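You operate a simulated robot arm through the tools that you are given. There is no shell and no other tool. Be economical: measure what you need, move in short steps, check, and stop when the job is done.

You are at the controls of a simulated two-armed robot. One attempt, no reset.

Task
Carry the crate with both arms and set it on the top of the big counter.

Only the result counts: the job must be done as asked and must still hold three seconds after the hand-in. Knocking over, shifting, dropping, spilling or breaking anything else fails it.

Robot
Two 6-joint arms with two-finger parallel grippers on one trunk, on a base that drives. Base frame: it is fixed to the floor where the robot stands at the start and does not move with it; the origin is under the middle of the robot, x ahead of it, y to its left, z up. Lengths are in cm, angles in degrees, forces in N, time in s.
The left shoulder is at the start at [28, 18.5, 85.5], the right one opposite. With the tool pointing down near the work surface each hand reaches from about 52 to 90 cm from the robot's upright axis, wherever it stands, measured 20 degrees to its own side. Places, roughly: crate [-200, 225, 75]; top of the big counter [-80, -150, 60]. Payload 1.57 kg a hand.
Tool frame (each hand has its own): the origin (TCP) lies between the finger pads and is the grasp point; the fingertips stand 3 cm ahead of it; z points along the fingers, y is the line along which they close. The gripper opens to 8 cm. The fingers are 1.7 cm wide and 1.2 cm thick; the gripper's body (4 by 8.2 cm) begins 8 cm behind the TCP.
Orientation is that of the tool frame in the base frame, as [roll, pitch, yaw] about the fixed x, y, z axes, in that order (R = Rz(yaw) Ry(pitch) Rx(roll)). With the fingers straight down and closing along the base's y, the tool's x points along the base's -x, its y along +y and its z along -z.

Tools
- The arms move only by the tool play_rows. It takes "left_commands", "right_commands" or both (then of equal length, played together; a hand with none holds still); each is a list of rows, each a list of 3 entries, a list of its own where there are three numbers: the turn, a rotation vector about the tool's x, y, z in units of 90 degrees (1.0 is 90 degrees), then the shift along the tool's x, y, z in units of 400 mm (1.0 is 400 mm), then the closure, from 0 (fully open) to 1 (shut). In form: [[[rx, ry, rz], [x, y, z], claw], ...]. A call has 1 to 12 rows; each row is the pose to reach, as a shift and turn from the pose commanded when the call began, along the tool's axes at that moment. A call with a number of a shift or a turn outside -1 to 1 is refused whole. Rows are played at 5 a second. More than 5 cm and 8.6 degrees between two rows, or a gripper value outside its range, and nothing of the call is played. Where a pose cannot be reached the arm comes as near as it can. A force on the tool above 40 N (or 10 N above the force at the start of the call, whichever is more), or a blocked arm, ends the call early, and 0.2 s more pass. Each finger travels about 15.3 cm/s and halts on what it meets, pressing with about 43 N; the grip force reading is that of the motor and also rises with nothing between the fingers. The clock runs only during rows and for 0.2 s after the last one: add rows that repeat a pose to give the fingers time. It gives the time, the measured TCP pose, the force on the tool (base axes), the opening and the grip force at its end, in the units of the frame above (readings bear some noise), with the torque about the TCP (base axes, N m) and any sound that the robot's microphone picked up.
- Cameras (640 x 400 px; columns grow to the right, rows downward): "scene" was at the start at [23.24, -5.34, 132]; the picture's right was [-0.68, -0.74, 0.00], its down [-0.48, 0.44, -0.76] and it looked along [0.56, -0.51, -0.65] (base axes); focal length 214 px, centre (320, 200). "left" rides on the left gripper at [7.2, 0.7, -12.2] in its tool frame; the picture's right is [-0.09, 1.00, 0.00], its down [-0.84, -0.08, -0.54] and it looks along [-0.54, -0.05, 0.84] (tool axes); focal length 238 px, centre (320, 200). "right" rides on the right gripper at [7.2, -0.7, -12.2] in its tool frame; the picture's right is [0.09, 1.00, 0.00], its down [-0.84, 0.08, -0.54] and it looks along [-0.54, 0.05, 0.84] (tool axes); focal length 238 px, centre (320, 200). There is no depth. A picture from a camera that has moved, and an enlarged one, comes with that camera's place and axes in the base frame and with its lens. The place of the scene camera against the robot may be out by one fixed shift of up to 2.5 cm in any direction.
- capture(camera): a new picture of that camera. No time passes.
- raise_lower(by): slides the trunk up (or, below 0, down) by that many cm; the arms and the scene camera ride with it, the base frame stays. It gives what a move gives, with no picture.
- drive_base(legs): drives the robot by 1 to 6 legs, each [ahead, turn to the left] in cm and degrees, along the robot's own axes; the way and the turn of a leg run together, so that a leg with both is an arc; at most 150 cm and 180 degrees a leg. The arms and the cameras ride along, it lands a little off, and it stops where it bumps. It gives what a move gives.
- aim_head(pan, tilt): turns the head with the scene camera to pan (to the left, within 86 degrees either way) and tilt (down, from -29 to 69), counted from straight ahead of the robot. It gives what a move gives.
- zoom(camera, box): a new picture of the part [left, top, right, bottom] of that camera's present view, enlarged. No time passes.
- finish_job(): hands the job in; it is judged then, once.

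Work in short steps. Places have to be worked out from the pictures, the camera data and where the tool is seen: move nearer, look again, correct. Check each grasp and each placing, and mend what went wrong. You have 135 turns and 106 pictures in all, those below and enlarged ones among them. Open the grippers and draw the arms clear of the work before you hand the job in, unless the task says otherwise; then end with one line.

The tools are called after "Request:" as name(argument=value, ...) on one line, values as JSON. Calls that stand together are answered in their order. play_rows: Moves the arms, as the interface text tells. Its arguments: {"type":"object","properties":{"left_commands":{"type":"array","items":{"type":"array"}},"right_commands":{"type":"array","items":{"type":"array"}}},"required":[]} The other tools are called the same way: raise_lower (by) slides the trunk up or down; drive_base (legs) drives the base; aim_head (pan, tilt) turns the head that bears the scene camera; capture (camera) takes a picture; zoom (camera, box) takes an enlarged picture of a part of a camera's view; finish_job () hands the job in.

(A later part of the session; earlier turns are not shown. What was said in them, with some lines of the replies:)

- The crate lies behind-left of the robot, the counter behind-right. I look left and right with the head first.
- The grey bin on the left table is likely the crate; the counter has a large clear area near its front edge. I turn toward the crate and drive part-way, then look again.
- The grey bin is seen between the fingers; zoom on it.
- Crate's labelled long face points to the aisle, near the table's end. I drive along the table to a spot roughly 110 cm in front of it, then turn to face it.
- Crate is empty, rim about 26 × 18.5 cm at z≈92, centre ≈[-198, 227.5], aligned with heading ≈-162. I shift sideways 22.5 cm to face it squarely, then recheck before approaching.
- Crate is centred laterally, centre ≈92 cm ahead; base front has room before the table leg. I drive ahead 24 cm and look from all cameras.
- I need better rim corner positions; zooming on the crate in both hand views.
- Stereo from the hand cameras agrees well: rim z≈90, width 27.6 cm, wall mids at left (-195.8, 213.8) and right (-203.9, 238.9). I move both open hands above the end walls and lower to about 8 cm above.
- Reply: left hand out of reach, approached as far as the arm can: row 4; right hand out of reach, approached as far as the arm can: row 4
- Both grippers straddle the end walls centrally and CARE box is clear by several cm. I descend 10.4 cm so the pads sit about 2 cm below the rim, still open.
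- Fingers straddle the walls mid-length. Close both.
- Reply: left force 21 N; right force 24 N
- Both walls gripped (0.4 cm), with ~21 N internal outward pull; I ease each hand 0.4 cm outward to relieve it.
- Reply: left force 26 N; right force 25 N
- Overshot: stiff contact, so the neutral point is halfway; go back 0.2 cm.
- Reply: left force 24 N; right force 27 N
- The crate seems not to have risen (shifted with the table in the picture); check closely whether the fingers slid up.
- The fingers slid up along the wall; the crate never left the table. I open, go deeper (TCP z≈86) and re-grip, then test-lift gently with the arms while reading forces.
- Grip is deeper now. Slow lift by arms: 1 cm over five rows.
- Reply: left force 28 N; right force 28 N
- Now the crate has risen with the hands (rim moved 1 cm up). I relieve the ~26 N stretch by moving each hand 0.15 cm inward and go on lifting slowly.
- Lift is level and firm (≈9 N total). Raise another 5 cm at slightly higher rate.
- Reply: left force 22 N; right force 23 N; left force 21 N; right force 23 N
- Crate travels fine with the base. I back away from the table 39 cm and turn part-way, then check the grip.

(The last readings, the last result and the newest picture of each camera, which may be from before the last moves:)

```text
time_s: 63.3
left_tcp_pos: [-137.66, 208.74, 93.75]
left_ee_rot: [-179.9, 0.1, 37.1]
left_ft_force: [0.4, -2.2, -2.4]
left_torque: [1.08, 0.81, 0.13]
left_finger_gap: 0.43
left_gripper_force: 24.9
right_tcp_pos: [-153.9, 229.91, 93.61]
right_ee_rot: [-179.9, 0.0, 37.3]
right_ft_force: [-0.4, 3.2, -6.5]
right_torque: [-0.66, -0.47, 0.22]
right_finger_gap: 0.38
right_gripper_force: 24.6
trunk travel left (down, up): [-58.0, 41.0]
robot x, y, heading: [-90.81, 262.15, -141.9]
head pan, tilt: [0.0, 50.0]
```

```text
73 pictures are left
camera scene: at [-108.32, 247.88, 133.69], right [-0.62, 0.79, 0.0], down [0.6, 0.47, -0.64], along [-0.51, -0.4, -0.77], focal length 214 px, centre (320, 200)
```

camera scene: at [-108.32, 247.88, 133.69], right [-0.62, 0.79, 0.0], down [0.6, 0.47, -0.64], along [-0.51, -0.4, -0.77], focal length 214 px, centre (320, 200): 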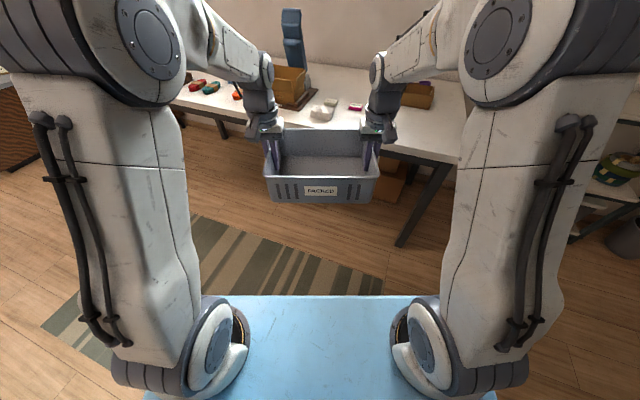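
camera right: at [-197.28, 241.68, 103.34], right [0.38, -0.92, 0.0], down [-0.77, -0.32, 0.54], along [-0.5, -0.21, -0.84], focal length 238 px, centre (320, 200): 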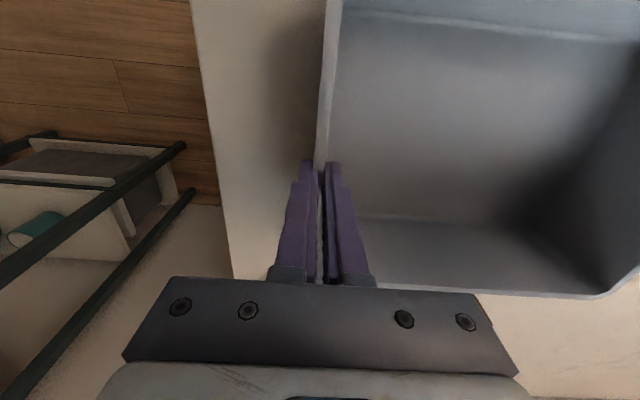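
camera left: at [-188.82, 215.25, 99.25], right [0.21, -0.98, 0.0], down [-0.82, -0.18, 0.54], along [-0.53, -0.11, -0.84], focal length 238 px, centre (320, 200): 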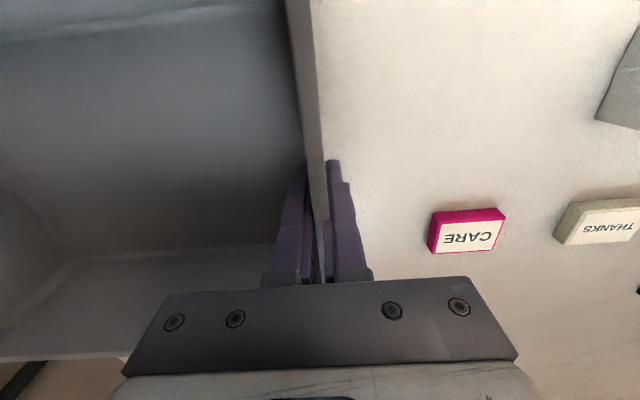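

Crate steady. Turn on to heading -72 and drive down the aisle 120 cm.

Request:
drive_base(legs=[[0, 35], [0, 35], [120, 0]])

Request:
aim_head(pan=0, tilt=35)

Request:
capture(camera="scene")

```text
time_s: 72.7
left_tcp_pos: [-21.74, 86.35, 93.77]
left_ee_rot: [-179.9, 0.0, 106.3]
left_ft_force: [2.3, -0.7, -2.1]
left_torque: [-0.35, 1.26, 0.08]
left_finger_gap: 0.38
left_gripper_force: 24.8
right_tcp_pos: [-47.31, 78.76, 93.58]
right_ee_rot: [-179.8, -0.2, 106.3]
right_ft_force: [-2.1, -0.6, -6.0]
right_torque: [0.2, -0.81, 0.11]
right_finger_gap: 0.38
right_gripper_force: 24.5
trunk travel left (down, up): [-58.0, 41.0]
robot x, y, heading: [-55.04, 149.17, -72.5]
head pan, tilt: [0.0, 50.0]
```

```text
time_s: 73.4
left_tcp_pos: [-21.79, 86.37, 93.81]
left_ee_rot: [180.0, 0.0, 106.3]
left_ft_force: [1.7, -0.4, -3.2]
left_torque: [-0.14, 1.21, 0.14]
left_finger_gap: 0.41
left_gripper_force: 24.3
right_tcp_pos: [-47.2, 78.66, 93.62]
right_ee_rot: [-179.9, -0.1, 106.3]
right_ft_force: [-1.6, 0.8, -5.8]
right_torque: [0.14, -0.96, 0.15]
right_finger_gap: 0.38
right_gripper_force: 24.2
trunk travel left (down, up): [-58.0, 41.0]
robot x, y, heading: [-54.74, 149.17, -72.7]
head pan, tilt: [0.0, 35.0]
```

```text
72 pictures are left
camera scene: at [-46.51, 125.89, 135.86], right [-0.95, -0.3, 0.0], down [-0.17, 0.55, -0.82], along [0.24, -0.78, -0.57], focal length 214 px, centre (320, 200)
```

scene: 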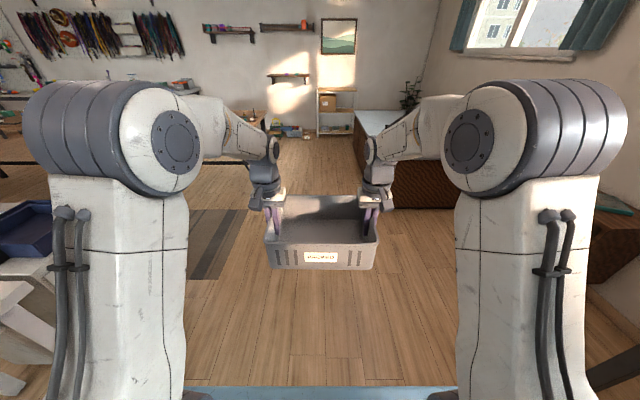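

Way ahead is clear; counter to the right ahead. Drive 120 cm more.

Request:
drive_base(legs=[[120, 0]])

Request:
aim_head(pan=-38, tilt=30)

Request:
capture(camera="scene")

```text
time_s: 79.6
left_tcp_pos: [15.32, -29.56, 93.7]
left_ee_rot: [-180.0, 0.0, 106.7]
left_ft_force: [2.1, -0.9, -3.5]
left_torque: [-0.4, 1.17, 0.12]
left_finger_gap: 0.4
left_gripper_force: 24.9
right_tcp_pos: [-10.19, -37.35, 93.66]
right_ee_rot: [-179.9, -0.1, 106.7]
right_ft_force: [-2.6, 0.7, -6.0]
right_torque: [0.32, -0.89, 0.12]
right_finger_gap: 0.4
right_gripper_force: 24.8
trunk travel left (down, up): [-58.0, 41.0]
robot x, y, heading: [-17.91, 33.15, -72.6]
head pan, tilt: [0.0, 35.0]
```

```text
time_s: 80.6
left_tcp_pos: [15.23, -29.39, 93.81]
left_ee_rot: [179.9, 0.0, 106.7]
left_ft_force: [1.8, -0.1, -3.3]
left_torque: [-0.19, 1.18, 0.13]
left_finger_gap: 0.37
left_gripper_force: 24.8
right_tcp_pos: [-10.17, -37.46, 93.6]
right_ee_rot: [-179.9, 0.0, 106.7]
right_ft_force: [-2.3, 1.0, -3.9]
right_torque: [0.11, -0.97, 0.12]
right_finger_gap: 0.41
right_gripper_force: 24.9
trunk travel left (down, up): [-58.0, 41.0]
robot x, y, heading: [-18.26, 33.1, -72.4]
head pan, tilt: [-38.0, 30.0]
```

```text
71 pictures are left
camera scene: at [-15.58, 9.76, 136.64], right [-0.94, 0.35, 0.0], down [0.17, 0.47, -0.87], along [-0.3, -0.81, -0.5], focal length 214 px, centre (320, 200)
```

scene: 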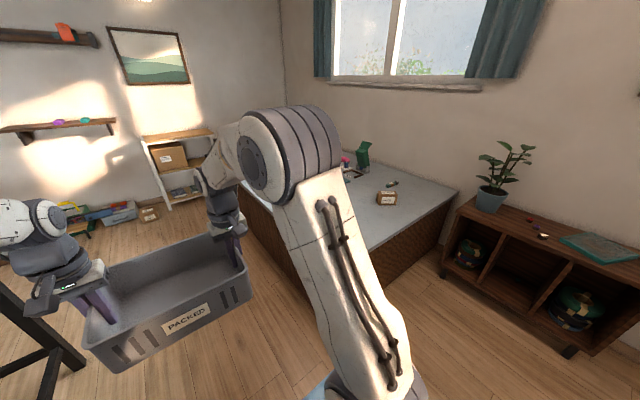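

The counter lies right ahead; corridor between it and the bench looks ~115 cm wide. I steer to heading -68, advance 90 cm, and look right for the counter edge.

Request:
drive_base(legs=[[0, 4.5], [90, 0]])

Request:
aim_head(pan=-60, tilt=35)

Request:
capture(camera="scene")

Request:
aim_head(pan=-15, tilt=35)

Request:
capture(camera="scene")

```text
time_s: 85.8
left_tcp_pos: [53.38, -110.89, 93.68]
left_ee_rot: [180.0, 0.0, 110.8]
left_ft_force: [1.0, -0.5, -3.8]
left_torque: [-0.46, 1.08, 0.13]
left_finger_gap: 0.38
left_gripper_force: 24.7
right_tcp_pos: [28.6, -120.4, 93.67]
right_ee_rot: [-179.9, 0.0, 110.8]
right_ft_force: [-2.3, 0.0, -5.1]
right_torque: [0.36, -0.92, 0.16]
right_finger_gap: 0.41
right_gripper_force: 24.8
trunk travel left (down, up): [-58.0, 41.0]
robot x, y, heading: [15.14, -50.58, -68.1]
head pan, tilt: [-38.0, 30.0]
```

```text
time_s: 86.7
left_tcp_pos: [53.43, -110.77, 93.82]
left_ee_rot: [-180.0, 0.0, 110.8]
left_ft_force: [1.8, -0.4, -3.9]
left_torque: [-0.28, 1.12, 0.15]
left_finger_gap: 0.41
left_gripper_force: 24.3
right_tcp_pos: [28.6, -120.56, 93.61]
right_ee_rot: [-179.8, -0.1, 110.8]
right_ft_force: [-2.1, 0.2, -4.9]
right_torque: [0.24, -1.0, 0.18]
right_finger_gap: 0.41
right_gripper_force: 24.6
trunk travel left (down, up): [-58.0, 41.0]
robot x, y, heading: [15.53, -50.38, -68.2]
head pan, tilt: [-60.0, 35.0]
```

```text
70 pictures are left
camera scene: at [16.97, -72.13, 135.87], right [-0.79, 0.62, 0.0], down [0.35, 0.45, -0.82], along [-0.51, -0.64, -0.57], focal length 214 px, centre (320, 200)
```

scene: 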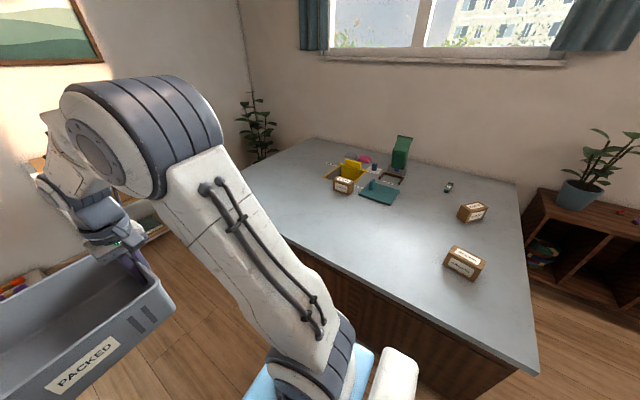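

```text
time_s: 87.8
left_tcp_pos: [53.39, -110.88, 93.71]
left_ee_rot: [180.0, 0.0, 110.8]
left_ft_force: [1.9, 0.0, -3.2]
left_torque: [-0.35, 1.11, 0.12]
left_finger_gap: 0.42
left_gripper_force: 25.2
right_tcp_pos: [28.55, -120.49, 93.55]
right_ee_rot: [-179.8, -0.1, 110.8]
right_ft_force: [-1.9, -0.1, -4.0]
right_torque: [0.3, -0.97, 0.12]
right_finger_gap: 0.37
right_gripper_force: 24.2
trunk travel left (down, up): [-58.0, 41.0]
robot x, y, heading: [15.54, -50.78, -68.5]
head pan, tilt: [-15.0, 35.0]
```

```text
69 pictures are left
camera scene: at [23.45, -73.96, 135.87], right [-0.99, -0.12, 0.0], down [-0.07, 0.57, -0.82], along [0.1, -0.81, -0.57], focal length 214 px, centre (320, 200)
```

scene: 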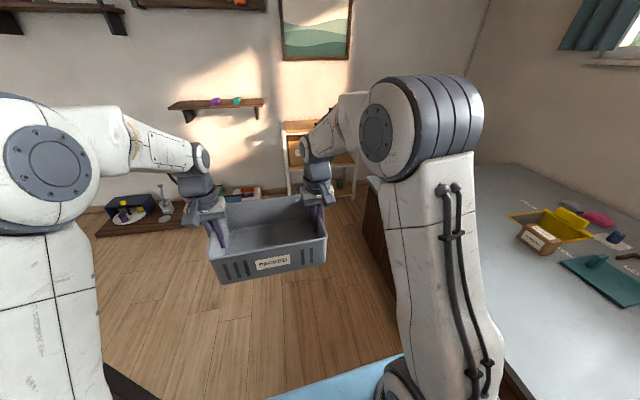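

Counter edge line found (facing heading ≈ -162.4, edge ~59 cm to my right); free strip for the crate opposite s≈95. Drive 42 cm on, then turn right to face the counter.

Request:
drive_base(legs=[[42, 0], [0, -47], [0, -47]])

Request:
aim_head(pan=0, tilt=45)

Request:
capture(camera="scene")

```text
time_s: 94.7
left_tcp_pos: [-31.73, -123.46, 93.77]
left_ee_rot: [-180.0, 0.0, 16.6]
left_ft_force: [-0.1, -2.1, -4.4]
left_torque: [1.07, 0.28, 0.11]
left_finger_gap: 0.4
left_gripper_force: 24.0
right_tcp_pos: [-39.55, -98.09, 93.71]
right_ee_rot: [-179.9, -0.1, 16.8]
right_ft_force: [0.4, 1.1, -6.5]
right_torque: [-0.99, -0.27, 0.12]
right_finger_gap: 0.4
right_gripper_force: 24.5
trunk travel left (down, up): [-58.0, 41.0]
robot x, y, heading: [30.64, -90.27, -162.4]
head pan, tilt: [-15.0, 35.0]
```

```text
time_s: 95.5
left_tcp_pos: [-31.81, -123.35, 93.77]
left_ee_rot: [-179.9, -0.2, 16.7]
left_ft_force: [-0.8, -1.2, -3.3]
left_torque: [1.04, 0.12, 0.09]
left_finger_gap: 0.37
left_gripper_force: 25.0
right_tcp_pos: [-39.41, -97.96, 93.64]
right_ee_rot: [-179.8, -0.1, 16.7]
right_ft_force: [-0.5, 2.6, -4.6]
right_torque: [-0.96, -0.17, 0.14]
right_finger_gap: 0.4
right_gripper_force: 24.9
trunk travel left (down, up): [-58.0, 41.0]
robot x, y, heading: [31.04, -90.05, -162.4]
head pan, tilt: [0.0, 45.0]
```

```text
68 pictures are left
camera scene: at [8.97, -96.78, 134.39], right [-0.3, 0.95, 0.0], down [0.67, 0.21, -0.71], along [-0.67, -0.21, -0.71], focal length 214 px, centre (320, 200)
```

scene: 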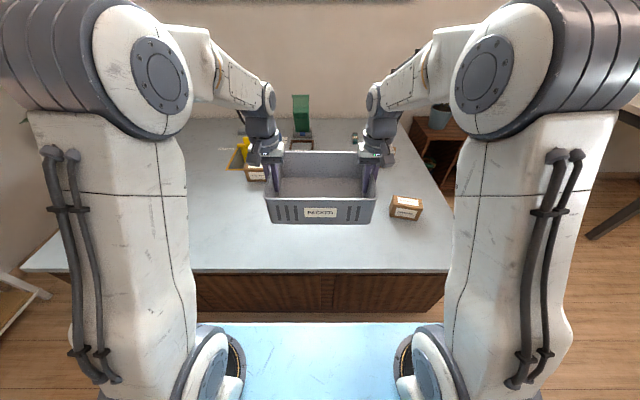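

Alignment is good: edge ~60 cm ahead, box at right well clear. Drive ahead 11 cm so the crate's near side is ~10 cm in from the edge.

Request:
drive_base(legs=[[11, 0]])

Request:
capture(camera="scene")

Request:
capture(camera="right")

Request:
capture(camera="left")

```text
time_s: 96.7
left_tcp_pos: [-42.1, -126.71, 93.76]
left_ee_rot: [179.9, 0.0, 16.9]
left_ft_force: [-0.7, -2.6, -4.5]
left_torque: [1.08, 0.27, 0.13]
left_finger_gap: 0.4
left_gripper_force: 24.6
right_tcp_pos: [-49.91, -101.3, 93.59]
right_ee_rot: [-179.9, 0.0, 16.8]
right_ft_force: [-0.4, 1.6, -4.0]
right_torque: [-1.01, -0.23, 0.12]
right_finger_gap: 0.39
right_gripper_force: 24.7
trunk travel left (down, up): [-58.0, 41.0]
robot x, y, heading: [20.74, -93.1, -162.1]
head pan, tilt: [0.0, 45.0]
```

```text
67 pictures are left
camera scene: at [-1.42, -100.1, 134.39], right [-0.3, 0.95, 0.0], down [0.67, 0.21, -0.71], along [-0.67, -0.21, -0.71], focal length 214 px, centre (320, 200)
```

scene: 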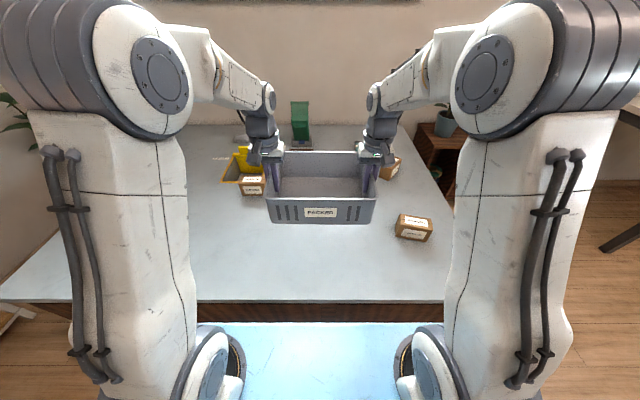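

```text
66 pictures are left
camera right: at [-43.26, -98.81, 105.93], right [0.38, -0.93, 0.0], down [-0.78, -0.32, 0.54], along [-0.5, -0.2, -0.84], focal length 238 px, centre (320, 200)
```

right: 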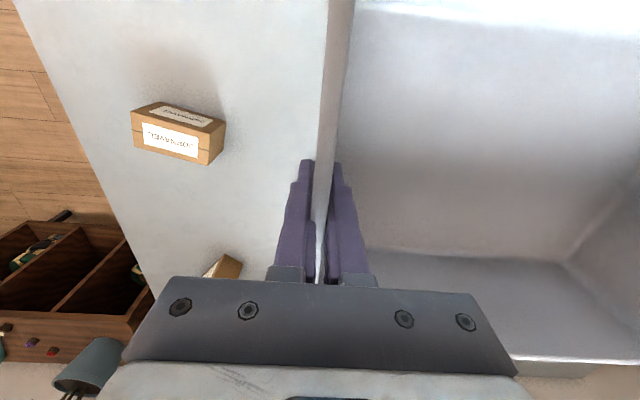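

```text
65 pictures are left
camera left: at [-35.08, -125.23, 105.97], right [0.2, -0.98, 0.0], down [-0.82, -0.17, 0.54], along [-0.53, -0.11, -0.84], focal length 238 px, centre (320, 200)
```

left: 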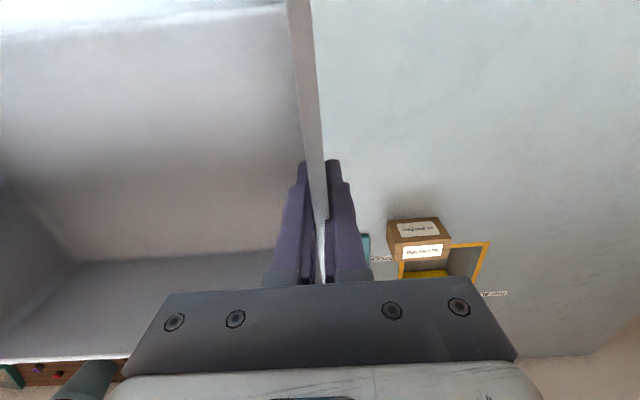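

Space beneath is free: box on the right ≥15 cm off, others beyond. Lower 14 cm slowly with the arms.

Request:
play_rows(left_commands=[[[0, 0, 0], [0, 0, 0.02], 1], [[0, 0, 0], [0, 0, 0.05], 1], [[0, 0, 0], [0, 0, 0.08], 1], [[0, 0, 0], [0, 0, 0.115], 1], [[0, 0, 0], [0, 0, 0.15], 1], [[0, 0, 0], [0, 0, 0.185], 1], [[0, 0, 0], [0, 0, 0.22], 1], [[0, 0, 0], [0, 0, 0.255], 1], [[0, 0, 0], [0, 0, 0.29], 1], [[0, 0, 0], [0, 0, 0.32], 1], [[0, 0, 0], [0, 0, 0.34], 1], [[0, 0, 0], [0, 0, 0.35], 1]], right_commands=[[[0, 0, 0], [0, 0, 0.02], 1], [[0, 0, 0], [0, 0, 0.05], 1], [[0, 0, 0], [0, 0, 0.08], 1], [[0, 0, 0], [0, 0, 0.115], 1], [[0, 0, 0], [0, 0, 0.15], 1], [[0, 0, 0], [0, 0, 0.185], 1], [[0, 0, 0], [0, 0, 0.22], 1], [[0, 0, 0], [0, 0, 0.255], 1], [[0, 0, 0], [0, 0, 0.29], 1], [[0, 0, 0], [0, 0, 0.32], 1], [[0, 0, 0], [0, 0, 0.34], 1], [[0, 0, 0], [0, 0, 0.35], 1]])

Request:
capture(camera="scene")

Request:
capture(camera="right")

```text
time_s: 99.3
left_tcp_pos: [-42.06, -126.62, 79.67]
left_ee_rot: [-180.0, 0.0, 16.7]
left_ft_force: [-1.7, 3.0, -8.6]
left_torque: [0.19, 0.14, 0.12]
left_finger_gap: 0.39
left_gripper_force: 24.5
right_tcp_pos: [-49.96, -101.17, 79.64]
right_ee_rot: [-179.9, -0.1, 16.6]
right_ft_force: [0.9, -3.5, 0.7]
right_torque: [-1.18, -0.42, 0.08]
right_finger_gap: 0.4
right_gripper_force: 24.6
trunk travel left (down, up): [-58.0, 41.0]
robot x, y, heading: [20.59, -93.25, -162.4]
head pan, tilt: [0.0, 45.0]
```

```text
64 pictures are left
camera scene: at [-1.45, -100.11, 134.38], right [-0.3, 0.95, 0.0], down [0.67, 0.21, -0.71], along [-0.67, -0.21, -0.71], focal length 214 px, centre (320, 200)
```

scene: 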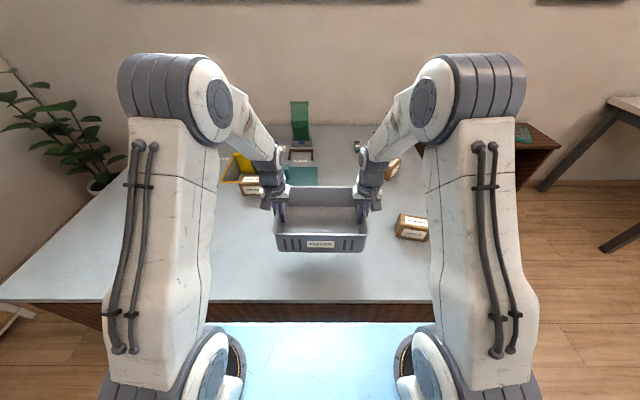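

```text
63 pictures are left
camera right: at [-43.26, -98.77, 91.89], right [0.38, -0.93, 0.0], down [-0.78, -0.32, 0.54], along [-0.5, -0.2, -0.84], focal length 238 px, centre (320, 200)
```

right: 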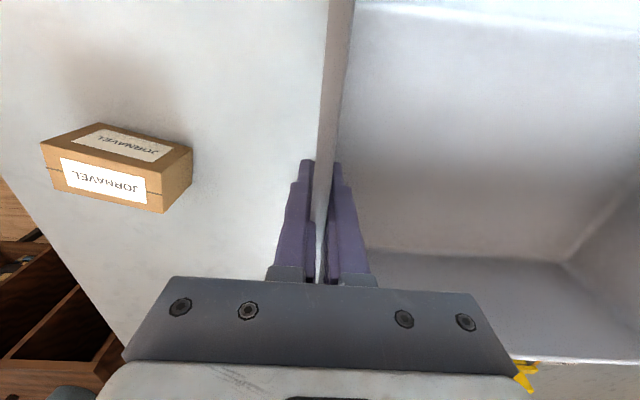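

Still firmly held. Lower another 8 cm gently, watching force.

Request:
play_rows(left_commands=[[[0, 0, 0], [0, 0, 0.015], 1], [[0, 0, 0], [0, 0, 0.035], 1], [[0, 0, 0], [0, 0, 0.055], 1], [[0, 0, 0], [0, 0, 0.075], 1], [[0, 0, 0], [0, 0, 0.095], 1], [[0, 0, 0], [0, 0, 0.115], 1], [[0, 0, 0], [0, 0, 0.135], 1], [[0, 0, 0], [0, 0, 0.155], 1], [[0, 0, 0], [0, 0, 0.175], 1], [[0, 0, 0], [0, 0, 0.19], 1], [[0, 0, 0], [0, 0, 0.2], 1]], right_commands=[[[0, 0, 0], [0, 0, 0.015], 1], [[0, 0, 0], [0, 0, 0.035], 1], [[0, 0, 0], [0, 0, 0.055], 1], [[0, 0, 0], [0, 0, 0.075], 1], [[0, 0, 0], [0, 0, 0.095], 1], [[0, 0, 0], [0, 0, 0.115], 1], [[0, 0, 0], [0, 0, 0.135], 1], [[0, 0, 0], [0, 0, 0.155], 1], [[0, 0, 0], [0, 0, 0.175], 1], [[0, 0, 0], [0, 0, 0.19], 1], [[0, 0, 0], [0, 0, 0.2], 1]])

Request:
zoom(camera="scene", box=[220, 160, 440, 310])

Request:
capture(camera="right")

```text
time_s: 101.7
left_tcp_pos: [-42.14, -126.71, 71.77]
left_ee_rot: [180.0, 0.0, 16.6]
left_ft_force: [-4.7, 14.7, -2.4]
left_torque: [1.01, -0.45, 0.07]
left_finger_gap: 0.39
left_gripper_force: 24.7
right_tcp_pos: [-49.85, -101.23, 71.63]
right_ee_rot: [-180.0, -0.1, 16.7]
right_ft_force: [4.5, -14.8, -6.4]
right_torque: [-0.51, 0.62, 0.02]
right_finger_gap: 0.4
right_gripper_force: 24.3
trunk travel left (down, up): [-58.0, 41.0]
robot x, y, heading: [20.76, -93.08, -162.3]
head pan, tilt: [0.0, 45.0]
```

```text
2.67 times, centred on (330, 235) of scene
camera zoom: at [-1.45, -100.1, 134.38], right [-0.3, 0.95, 0.0], down [0.67, 0.21, -0.71], along [-0.67, -0.21, -0.71], focal length 572 px, centre (293, 107)
```

zoom: 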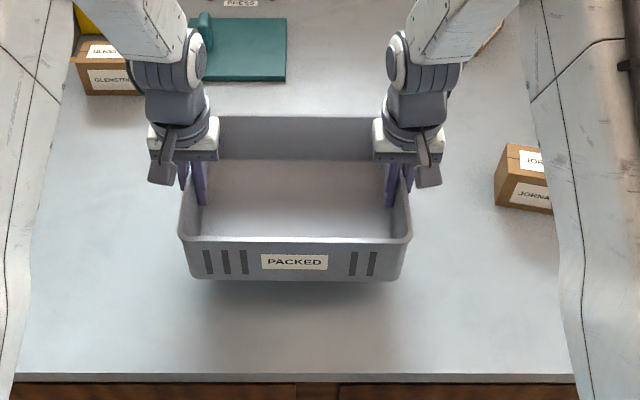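

```text
61 pictures are left
camera right: at [-43.23, -98.77, 83.91], right [0.38, -0.93, 0.0], down [-0.78, -0.32, 0.54], along [-0.5, -0.2, -0.84], focal length 238 px, centre (320, 200)
```

right: 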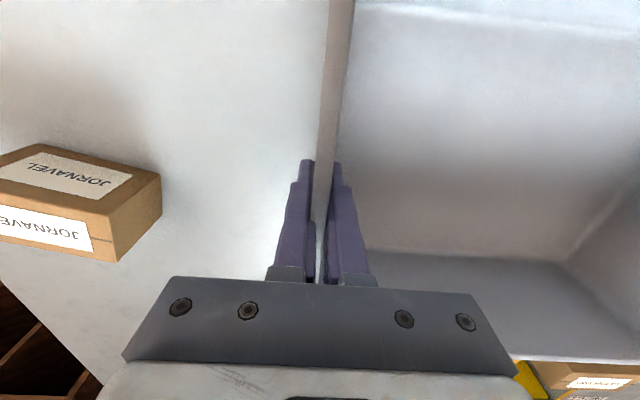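

Shadow shows a gap of several cm left. Continue 5 cm in fine steps.

Request:
play_rows(left_commands=[[[0, 0, 0], [0, 0, 0.011], 1], [[0, 0, 0], [0, 0, 0.022], 1], [[0, 0, 0], [0, 0, 0.033], 1], [[0, 0, 0], [0, 0, 0.044], 1], [[0, 0, 0], [0, 0, 0.055], 1], [[0, 0, 0], [0, 0, 0.066], 1], [[0, 0, 0], [0, 0, 0.077], 1], [[0, 0, 0], [0, 0, 0.088], 1], [[0, 0, 0], [0, 0, 0.099], 1], [[0, 0, 0], [0, 0, 0.11], 1], [[0, 0, 0], [0, 0, 0.12], 1]], right_commands=[[[0, 0, 0], [0, 0, 0.011], 1], [[0, 0, 0], [0, 0, 0.022], 1], [[0, 0, 0], [0, 0, 0.033], 1], [[0, 0, 0], [0, 0, 0.044], 1], [[0, 0, 0], [0, 0, 0.055], 1], [[0, 0, 0], [0, 0, 0.066], 1], [[0, 0, 0], [0, 0, 0.077], 1], [[0, 0, 0], [0, 0, 0.088], 1], [[0, 0, 0], [0, 0, 0.099], 1], [[0, 0, 0], [0, 0, 0.11], 1], [[0, 0, 0], [0, 0, 0.12], 1]])

Request:
zoom(camera="scene", box=[220, 160, 440, 310])

```text
time_s: 104.1
left_tcp_pos: [-42.19, -126.68, 66.94]
left_ee_rot: [-179.9, 0.0, 16.7]
left_ft_force: [-8.2, 24.5, -5.6]
left_torque: [0.2, 0.27, 0.04]
left_finger_gap: 0.37
left_gripper_force: 24.7
right_tcp_pos: [-49.95, -101.28, 66.83]
right_ee_rot: [-179.8, -0.2, 16.8]
right_ft_force: [8.1, -25.2, -2.5]
right_torque: [-0.46, -0.32, -0.01]
right_finger_gap: 0.39
right_gripper_force: 24.3
trunk travel left (down, up): [-58.0, 41.0]
robot x, y, heading: [20.77, -93.04, -162.6]
head pan, tilt: [0.0, 45.0]
```

```text
2.67 times, centred on (330, 235) of scene
camera zoom: at [-1.44, -100.1, 134.39], right [-0.3, 0.95, 0.0], down [0.67, 0.21, -0.71], along [-0.67, -0.21, -0.71], focal length 572 px, centre (293, 107)
```

zoom: 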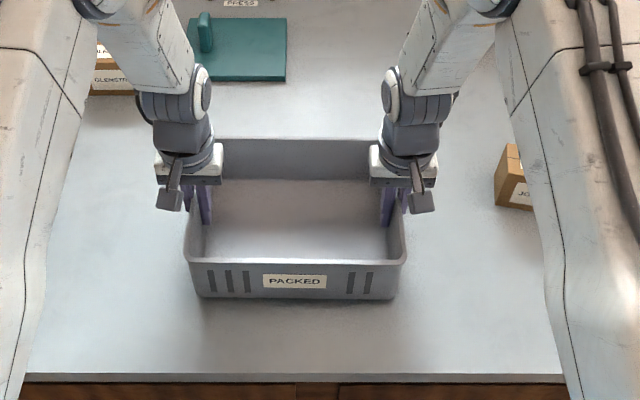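

Nearly down, still hanging (~8 N). Continue with 0.3 cm steps up to 3 cm.

Request:
play_rows(left_commands=[[[0, 0, 0], [0, 0, 0.007], 1], [[0, 0, 0], [0, 0, 0.014], 1], [[0, 0, 0], [0, 0, 0.021], 1], [[0, 0, 0], [0, 0, 0.028], 1], [[0, 0, 0], [0, 0, 0.035], 1], [[0, 0, 0], [0, 0, 0.042], 1]], right_commands=[[[0, 0, 0], [0, 0, 0.007], 1], [[0, 0, 0], [0, 0, 0.014], 1], [[0, 0, 0], [0, 0, 0.021], 1], [[0, 0, 0], [0, 0, 0.028], 1], [[0, 0, 0], [0, 0, 0.035], 1], [[0, 0, 0], [0, 0, 0.042], 1]])

Request:
zoom(camera="scene", box=[220, 160, 440, 310])

```text
time_s: 105.5
left_tcp_pos: [-42.02, -126.77, 65.56]
left_ee_rot: [-179.9, 0.2, 16.8]
left_ft_force: [-8.1, 23.1, 18.8]
left_torque: [-0.83, -0.23, 0.09]
left_finger_gap: 0.36
left_gripper_force: 24.5
right_tcp_pos: [-49.98, -101.22, 65.4]
right_ee_rot: [-179.9, 0.1, 16.8]
right_ft_force: [6.1, -22.1, 19.2]
right_torque: [-1.14, -0.3, 0.14]
right_finger_gap: 0.39
right_gripper_force: 24.9
trunk travel left (down, up): [-58.0, 41.0]
robot x, y, heading: [20.66, -92.88, -162.4]
head pan, tilt: [0.0, 45.0]
```

```text
2.67 times, centred on (330, 235) of scene
camera zoom: at [-1.29, -100.03, 134.46], right [-0.3, 0.95, 0.0], down [0.67, 0.21, -0.71], along [-0.67, -0.21, -0.71], focal length 572 px, centre (293, 107)
```

zoom: 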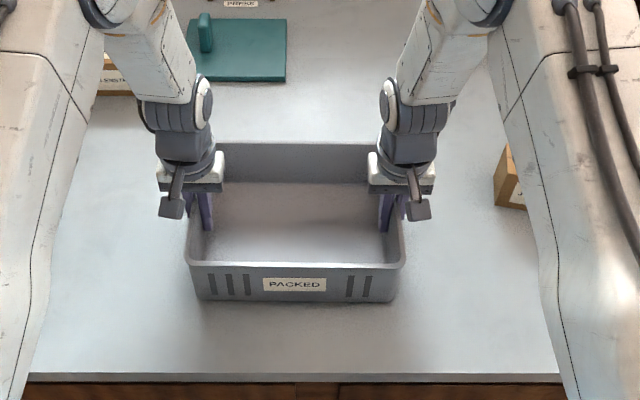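

The crate is on the counter (upward 19 N on both). Ease up 0.3 cm, open both grippers, and check.

Request:
play_rows(left_commands=[[[0, 0, 0], [0, 0, -0.008], 1], [[0, 0, 0], [0, 0, -0.008], 0.7], [[0, 0, 0], [0, 0, -0.008], 0.5], [[0, 0, 0], [0, 0, -0.008], 0.5]], right_commands=[[[0, 0, 0], [0, 0, -0.008], 1], [[0, 0, 0], [0, 0, -0.008], 0.7], [[0, 0, 0], [0, 0, -0.008], 0.5], [[0, 0, 0], [0, 0, -0.008], 0.5]])

Request:
zoom(camera="scene", box=[220, 160, 440, 310])

```text
time_s: 106.5
left_tcp_pos: [-42.02, -126.86, 65.56]
left_ee_rot: [-179.9, -0.2, 16.8]
left_ft_force: [-0.1, -0.5, -0.4]
left_torque: [-0.01, 0.01, 0.01]
left_finger_gap: 4.0
left_gripper_force: 0.0
right_tcp_pos: [-49.83, -101.26, 65.36]
right_ee_rot: [-179.9, -0.1, 16.7]
right_ft_force: [0.2, -2.3, -0.3]
right_torque: [-0.01, -0.02, 0.03]
right_finger_gap: 4.01
right_gripper_force: 0.1
trunk travel left (down, up): [-58.0, 41.0]
robot x, y, heading: [20.6, -93.25, -162.1]
head pan, tilt: [0.0, 45.0]
```

```text
2.67 times, centred on (330, 235) of scene
camera zoom: at [-1.42, -100.1, 134.39], right [-0.3, 0.95, 0.0], down [0.67, 0.21, -0.71], along [-0.67, -0.21, -0.71], focal length 572 px, centre (293, 107)
```

zoom: 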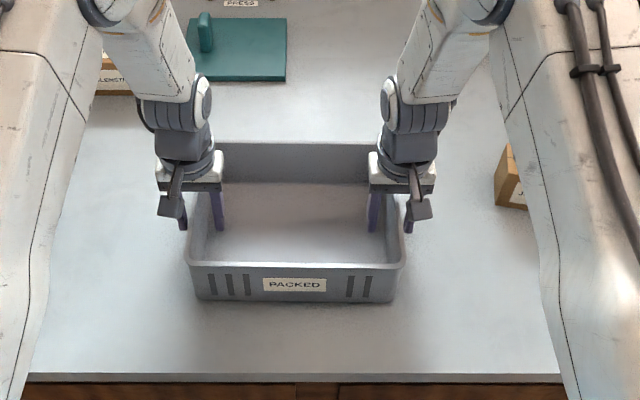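

Released with no contact forces. Raise both arms straight up about 22 cm.

Request:
play_rows(left_commands=[[[0, 0, 0], [0, 0, -0.03], 0.5], [[0, 0, 0], [0, 0, -0.08], 0.5], [[0, 0, 0], [0, 0, -0.14], 0.5], [[0, 0, 0], [0, 0, -0.21], 0.5], [[0, 0, 0], [0, 0, -0.28], 0.5], [[0, 0, 0], [0, 0, -0.36], 0.5], [[0, 0, 0], [0, 0, -0.45], 0.5], [[0, 0, 0], [0, 0, -0.55], 0.5], [[0, 0, 0], [0, 0, -0.55], 0.5]], right_commands=[[[0, 0, 0], [0, 0, -0.03], 0.5], [[0, 0, 0], [0, 0, -0.08], 0.5], [[0, 0, 0], [0, 0, -0.14], 0.5], [[0, 0, 0], [0, 0, -0.21], 0.5], [[0, 0, 0], [0, 0, -0.28], 0.5], [[0, 0, 0], [0, 0, -0.36], 0.5], [[0, 0, 0], [0, 0, -0.45], 0.5], [[0, 0, 0], [0, 0, -0.55], 0.5], [[0, 0, 0], [0, 0, -0.55], 0.5]])

Request:
drive_base(legs=[[-10, 0]])

Request:
capture(camera="scene")

```text
time_s: 108.5
left_tcp_pos: [-42.04, -126.66, 87.74]
left_ee_rot: [180.0, -0.1, 16.7]
left_ft_force: [0.9, 0.0, 0.2]
left_torque: [0.01, -0.02, 0.02]
left_finger_gap: 4.0
left_gripper_force: 0.0
right_tcp_pos: [-49.78, -101.27, 87.44]
right_ee_rot: [-180.0, -0.1, 16.8]
right_ft_force: [0.3, -0.3, 0.0]
right_torque: [-0.01, -0.03, 0.02]
right_finger_gap: 4.0
right_gripper_force: 0.0
trunk travel left (down, up): [-58.0, 41.0]
robot x, y, heading: [20.43, -93.01, -162.5]
head pan, tilt: [0.0, 45.0]
```

```text
time_s: 109.6
left_tcp_pos: [-32.76, -123.69, 87.72]
left_ee_rot: [-180.0, -0.1, 16.7]
left_ft_force: [-0.2, 0.7, 0.0]
left_torque: [-0.01, 0.02, 0.02]
left_finger_gap: 4.03
left_gripper_force: 0.1
right_tcp_pos: [-40.46, -98.23, 87.36]
right_ee_rot: [-179.9, -0.1, 16.6]
right_ft_force: [-1.0, 0.7, -0.1]
right_torque: [0.04, 0.02, 0.01]
right_finger_gap: 3.99
right_gripper_force: 0.0
trunk travel left (down, up): [-58.0, 41.0]
robot x, y, heading: [29.86, -90.11, -162.2]
head pan, tilt: [0.0, 45.0]
```

```text
57 pictures are left
camera scene: at [8.05, -97.07, 134.38], right [-0.3, 0.95, 0.0], down [0.67, 0.21, -0.71], along [-0.67, -0.21, -0.71], focal length 214 px, centre (320, 200)
```

scene: 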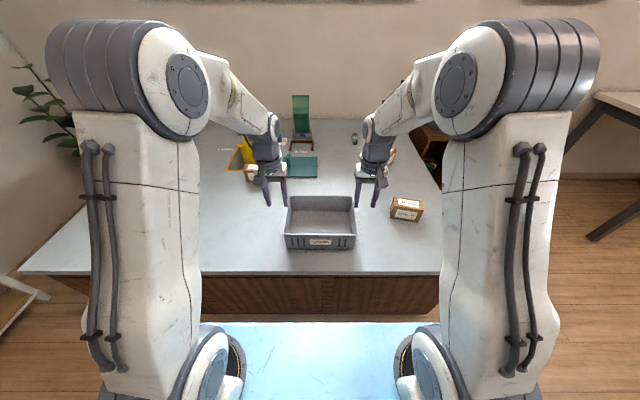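

The crate stands flat well inside the counter top, nothing else disturbed. Open the grippers fully before handing in.

Request:
play_rows(left_commands=[[[0, 0, 0], [0, 0, -0.05], 0.2], [[0, 0, 0], [0, 0, -0.1], 0], [[0, 0, 0], [0, 0, -0.1], 0]], right_commands=[[[0, 0, 0], [0, 0, -0.05], 0.2], [[0, 0, 0], [0, 0, -0.1], 0], [[0, 0, 0], [0, 0, -0.1], 0]])

Request:
finish_job()

```text
time_s: 110.4
left_tcp_pos: [-32.66, -123.58, 91.74]
left_ee_rot: [180.0, -0.1, 16.6]
left_ft_force: [-0.3, 0.5, -0.5]
left_torque: [0.03, -0.01, 0.02]
left_finger_gap: 7.98
left_gripper_force: 0.1
right_tcp_pos: [-40.41, -98.3, 91.51]
right_ee_rot: [-179.9, -0.1, 16.7]
right_ft_force: [0.2, -0.6, -0.3]
right_torque: [-0.03, -0.01, 0.0]
right_finger_gap: 8.01
right_gripper_force: 0.0
trunk travel left (down, up): [-58.0, 41.0]
robot x, y, heading: [30.07, -89.91, -162.3]
head pan, tilt: [0.0, 45.0]
```

```text
The job is handed in.
```

The crate was carried with both arms and now stands flat on top of the big counter, about 10 cm in from its front edge; the grippers are open and clear, nothing else was seen to move, and the job is handed in.
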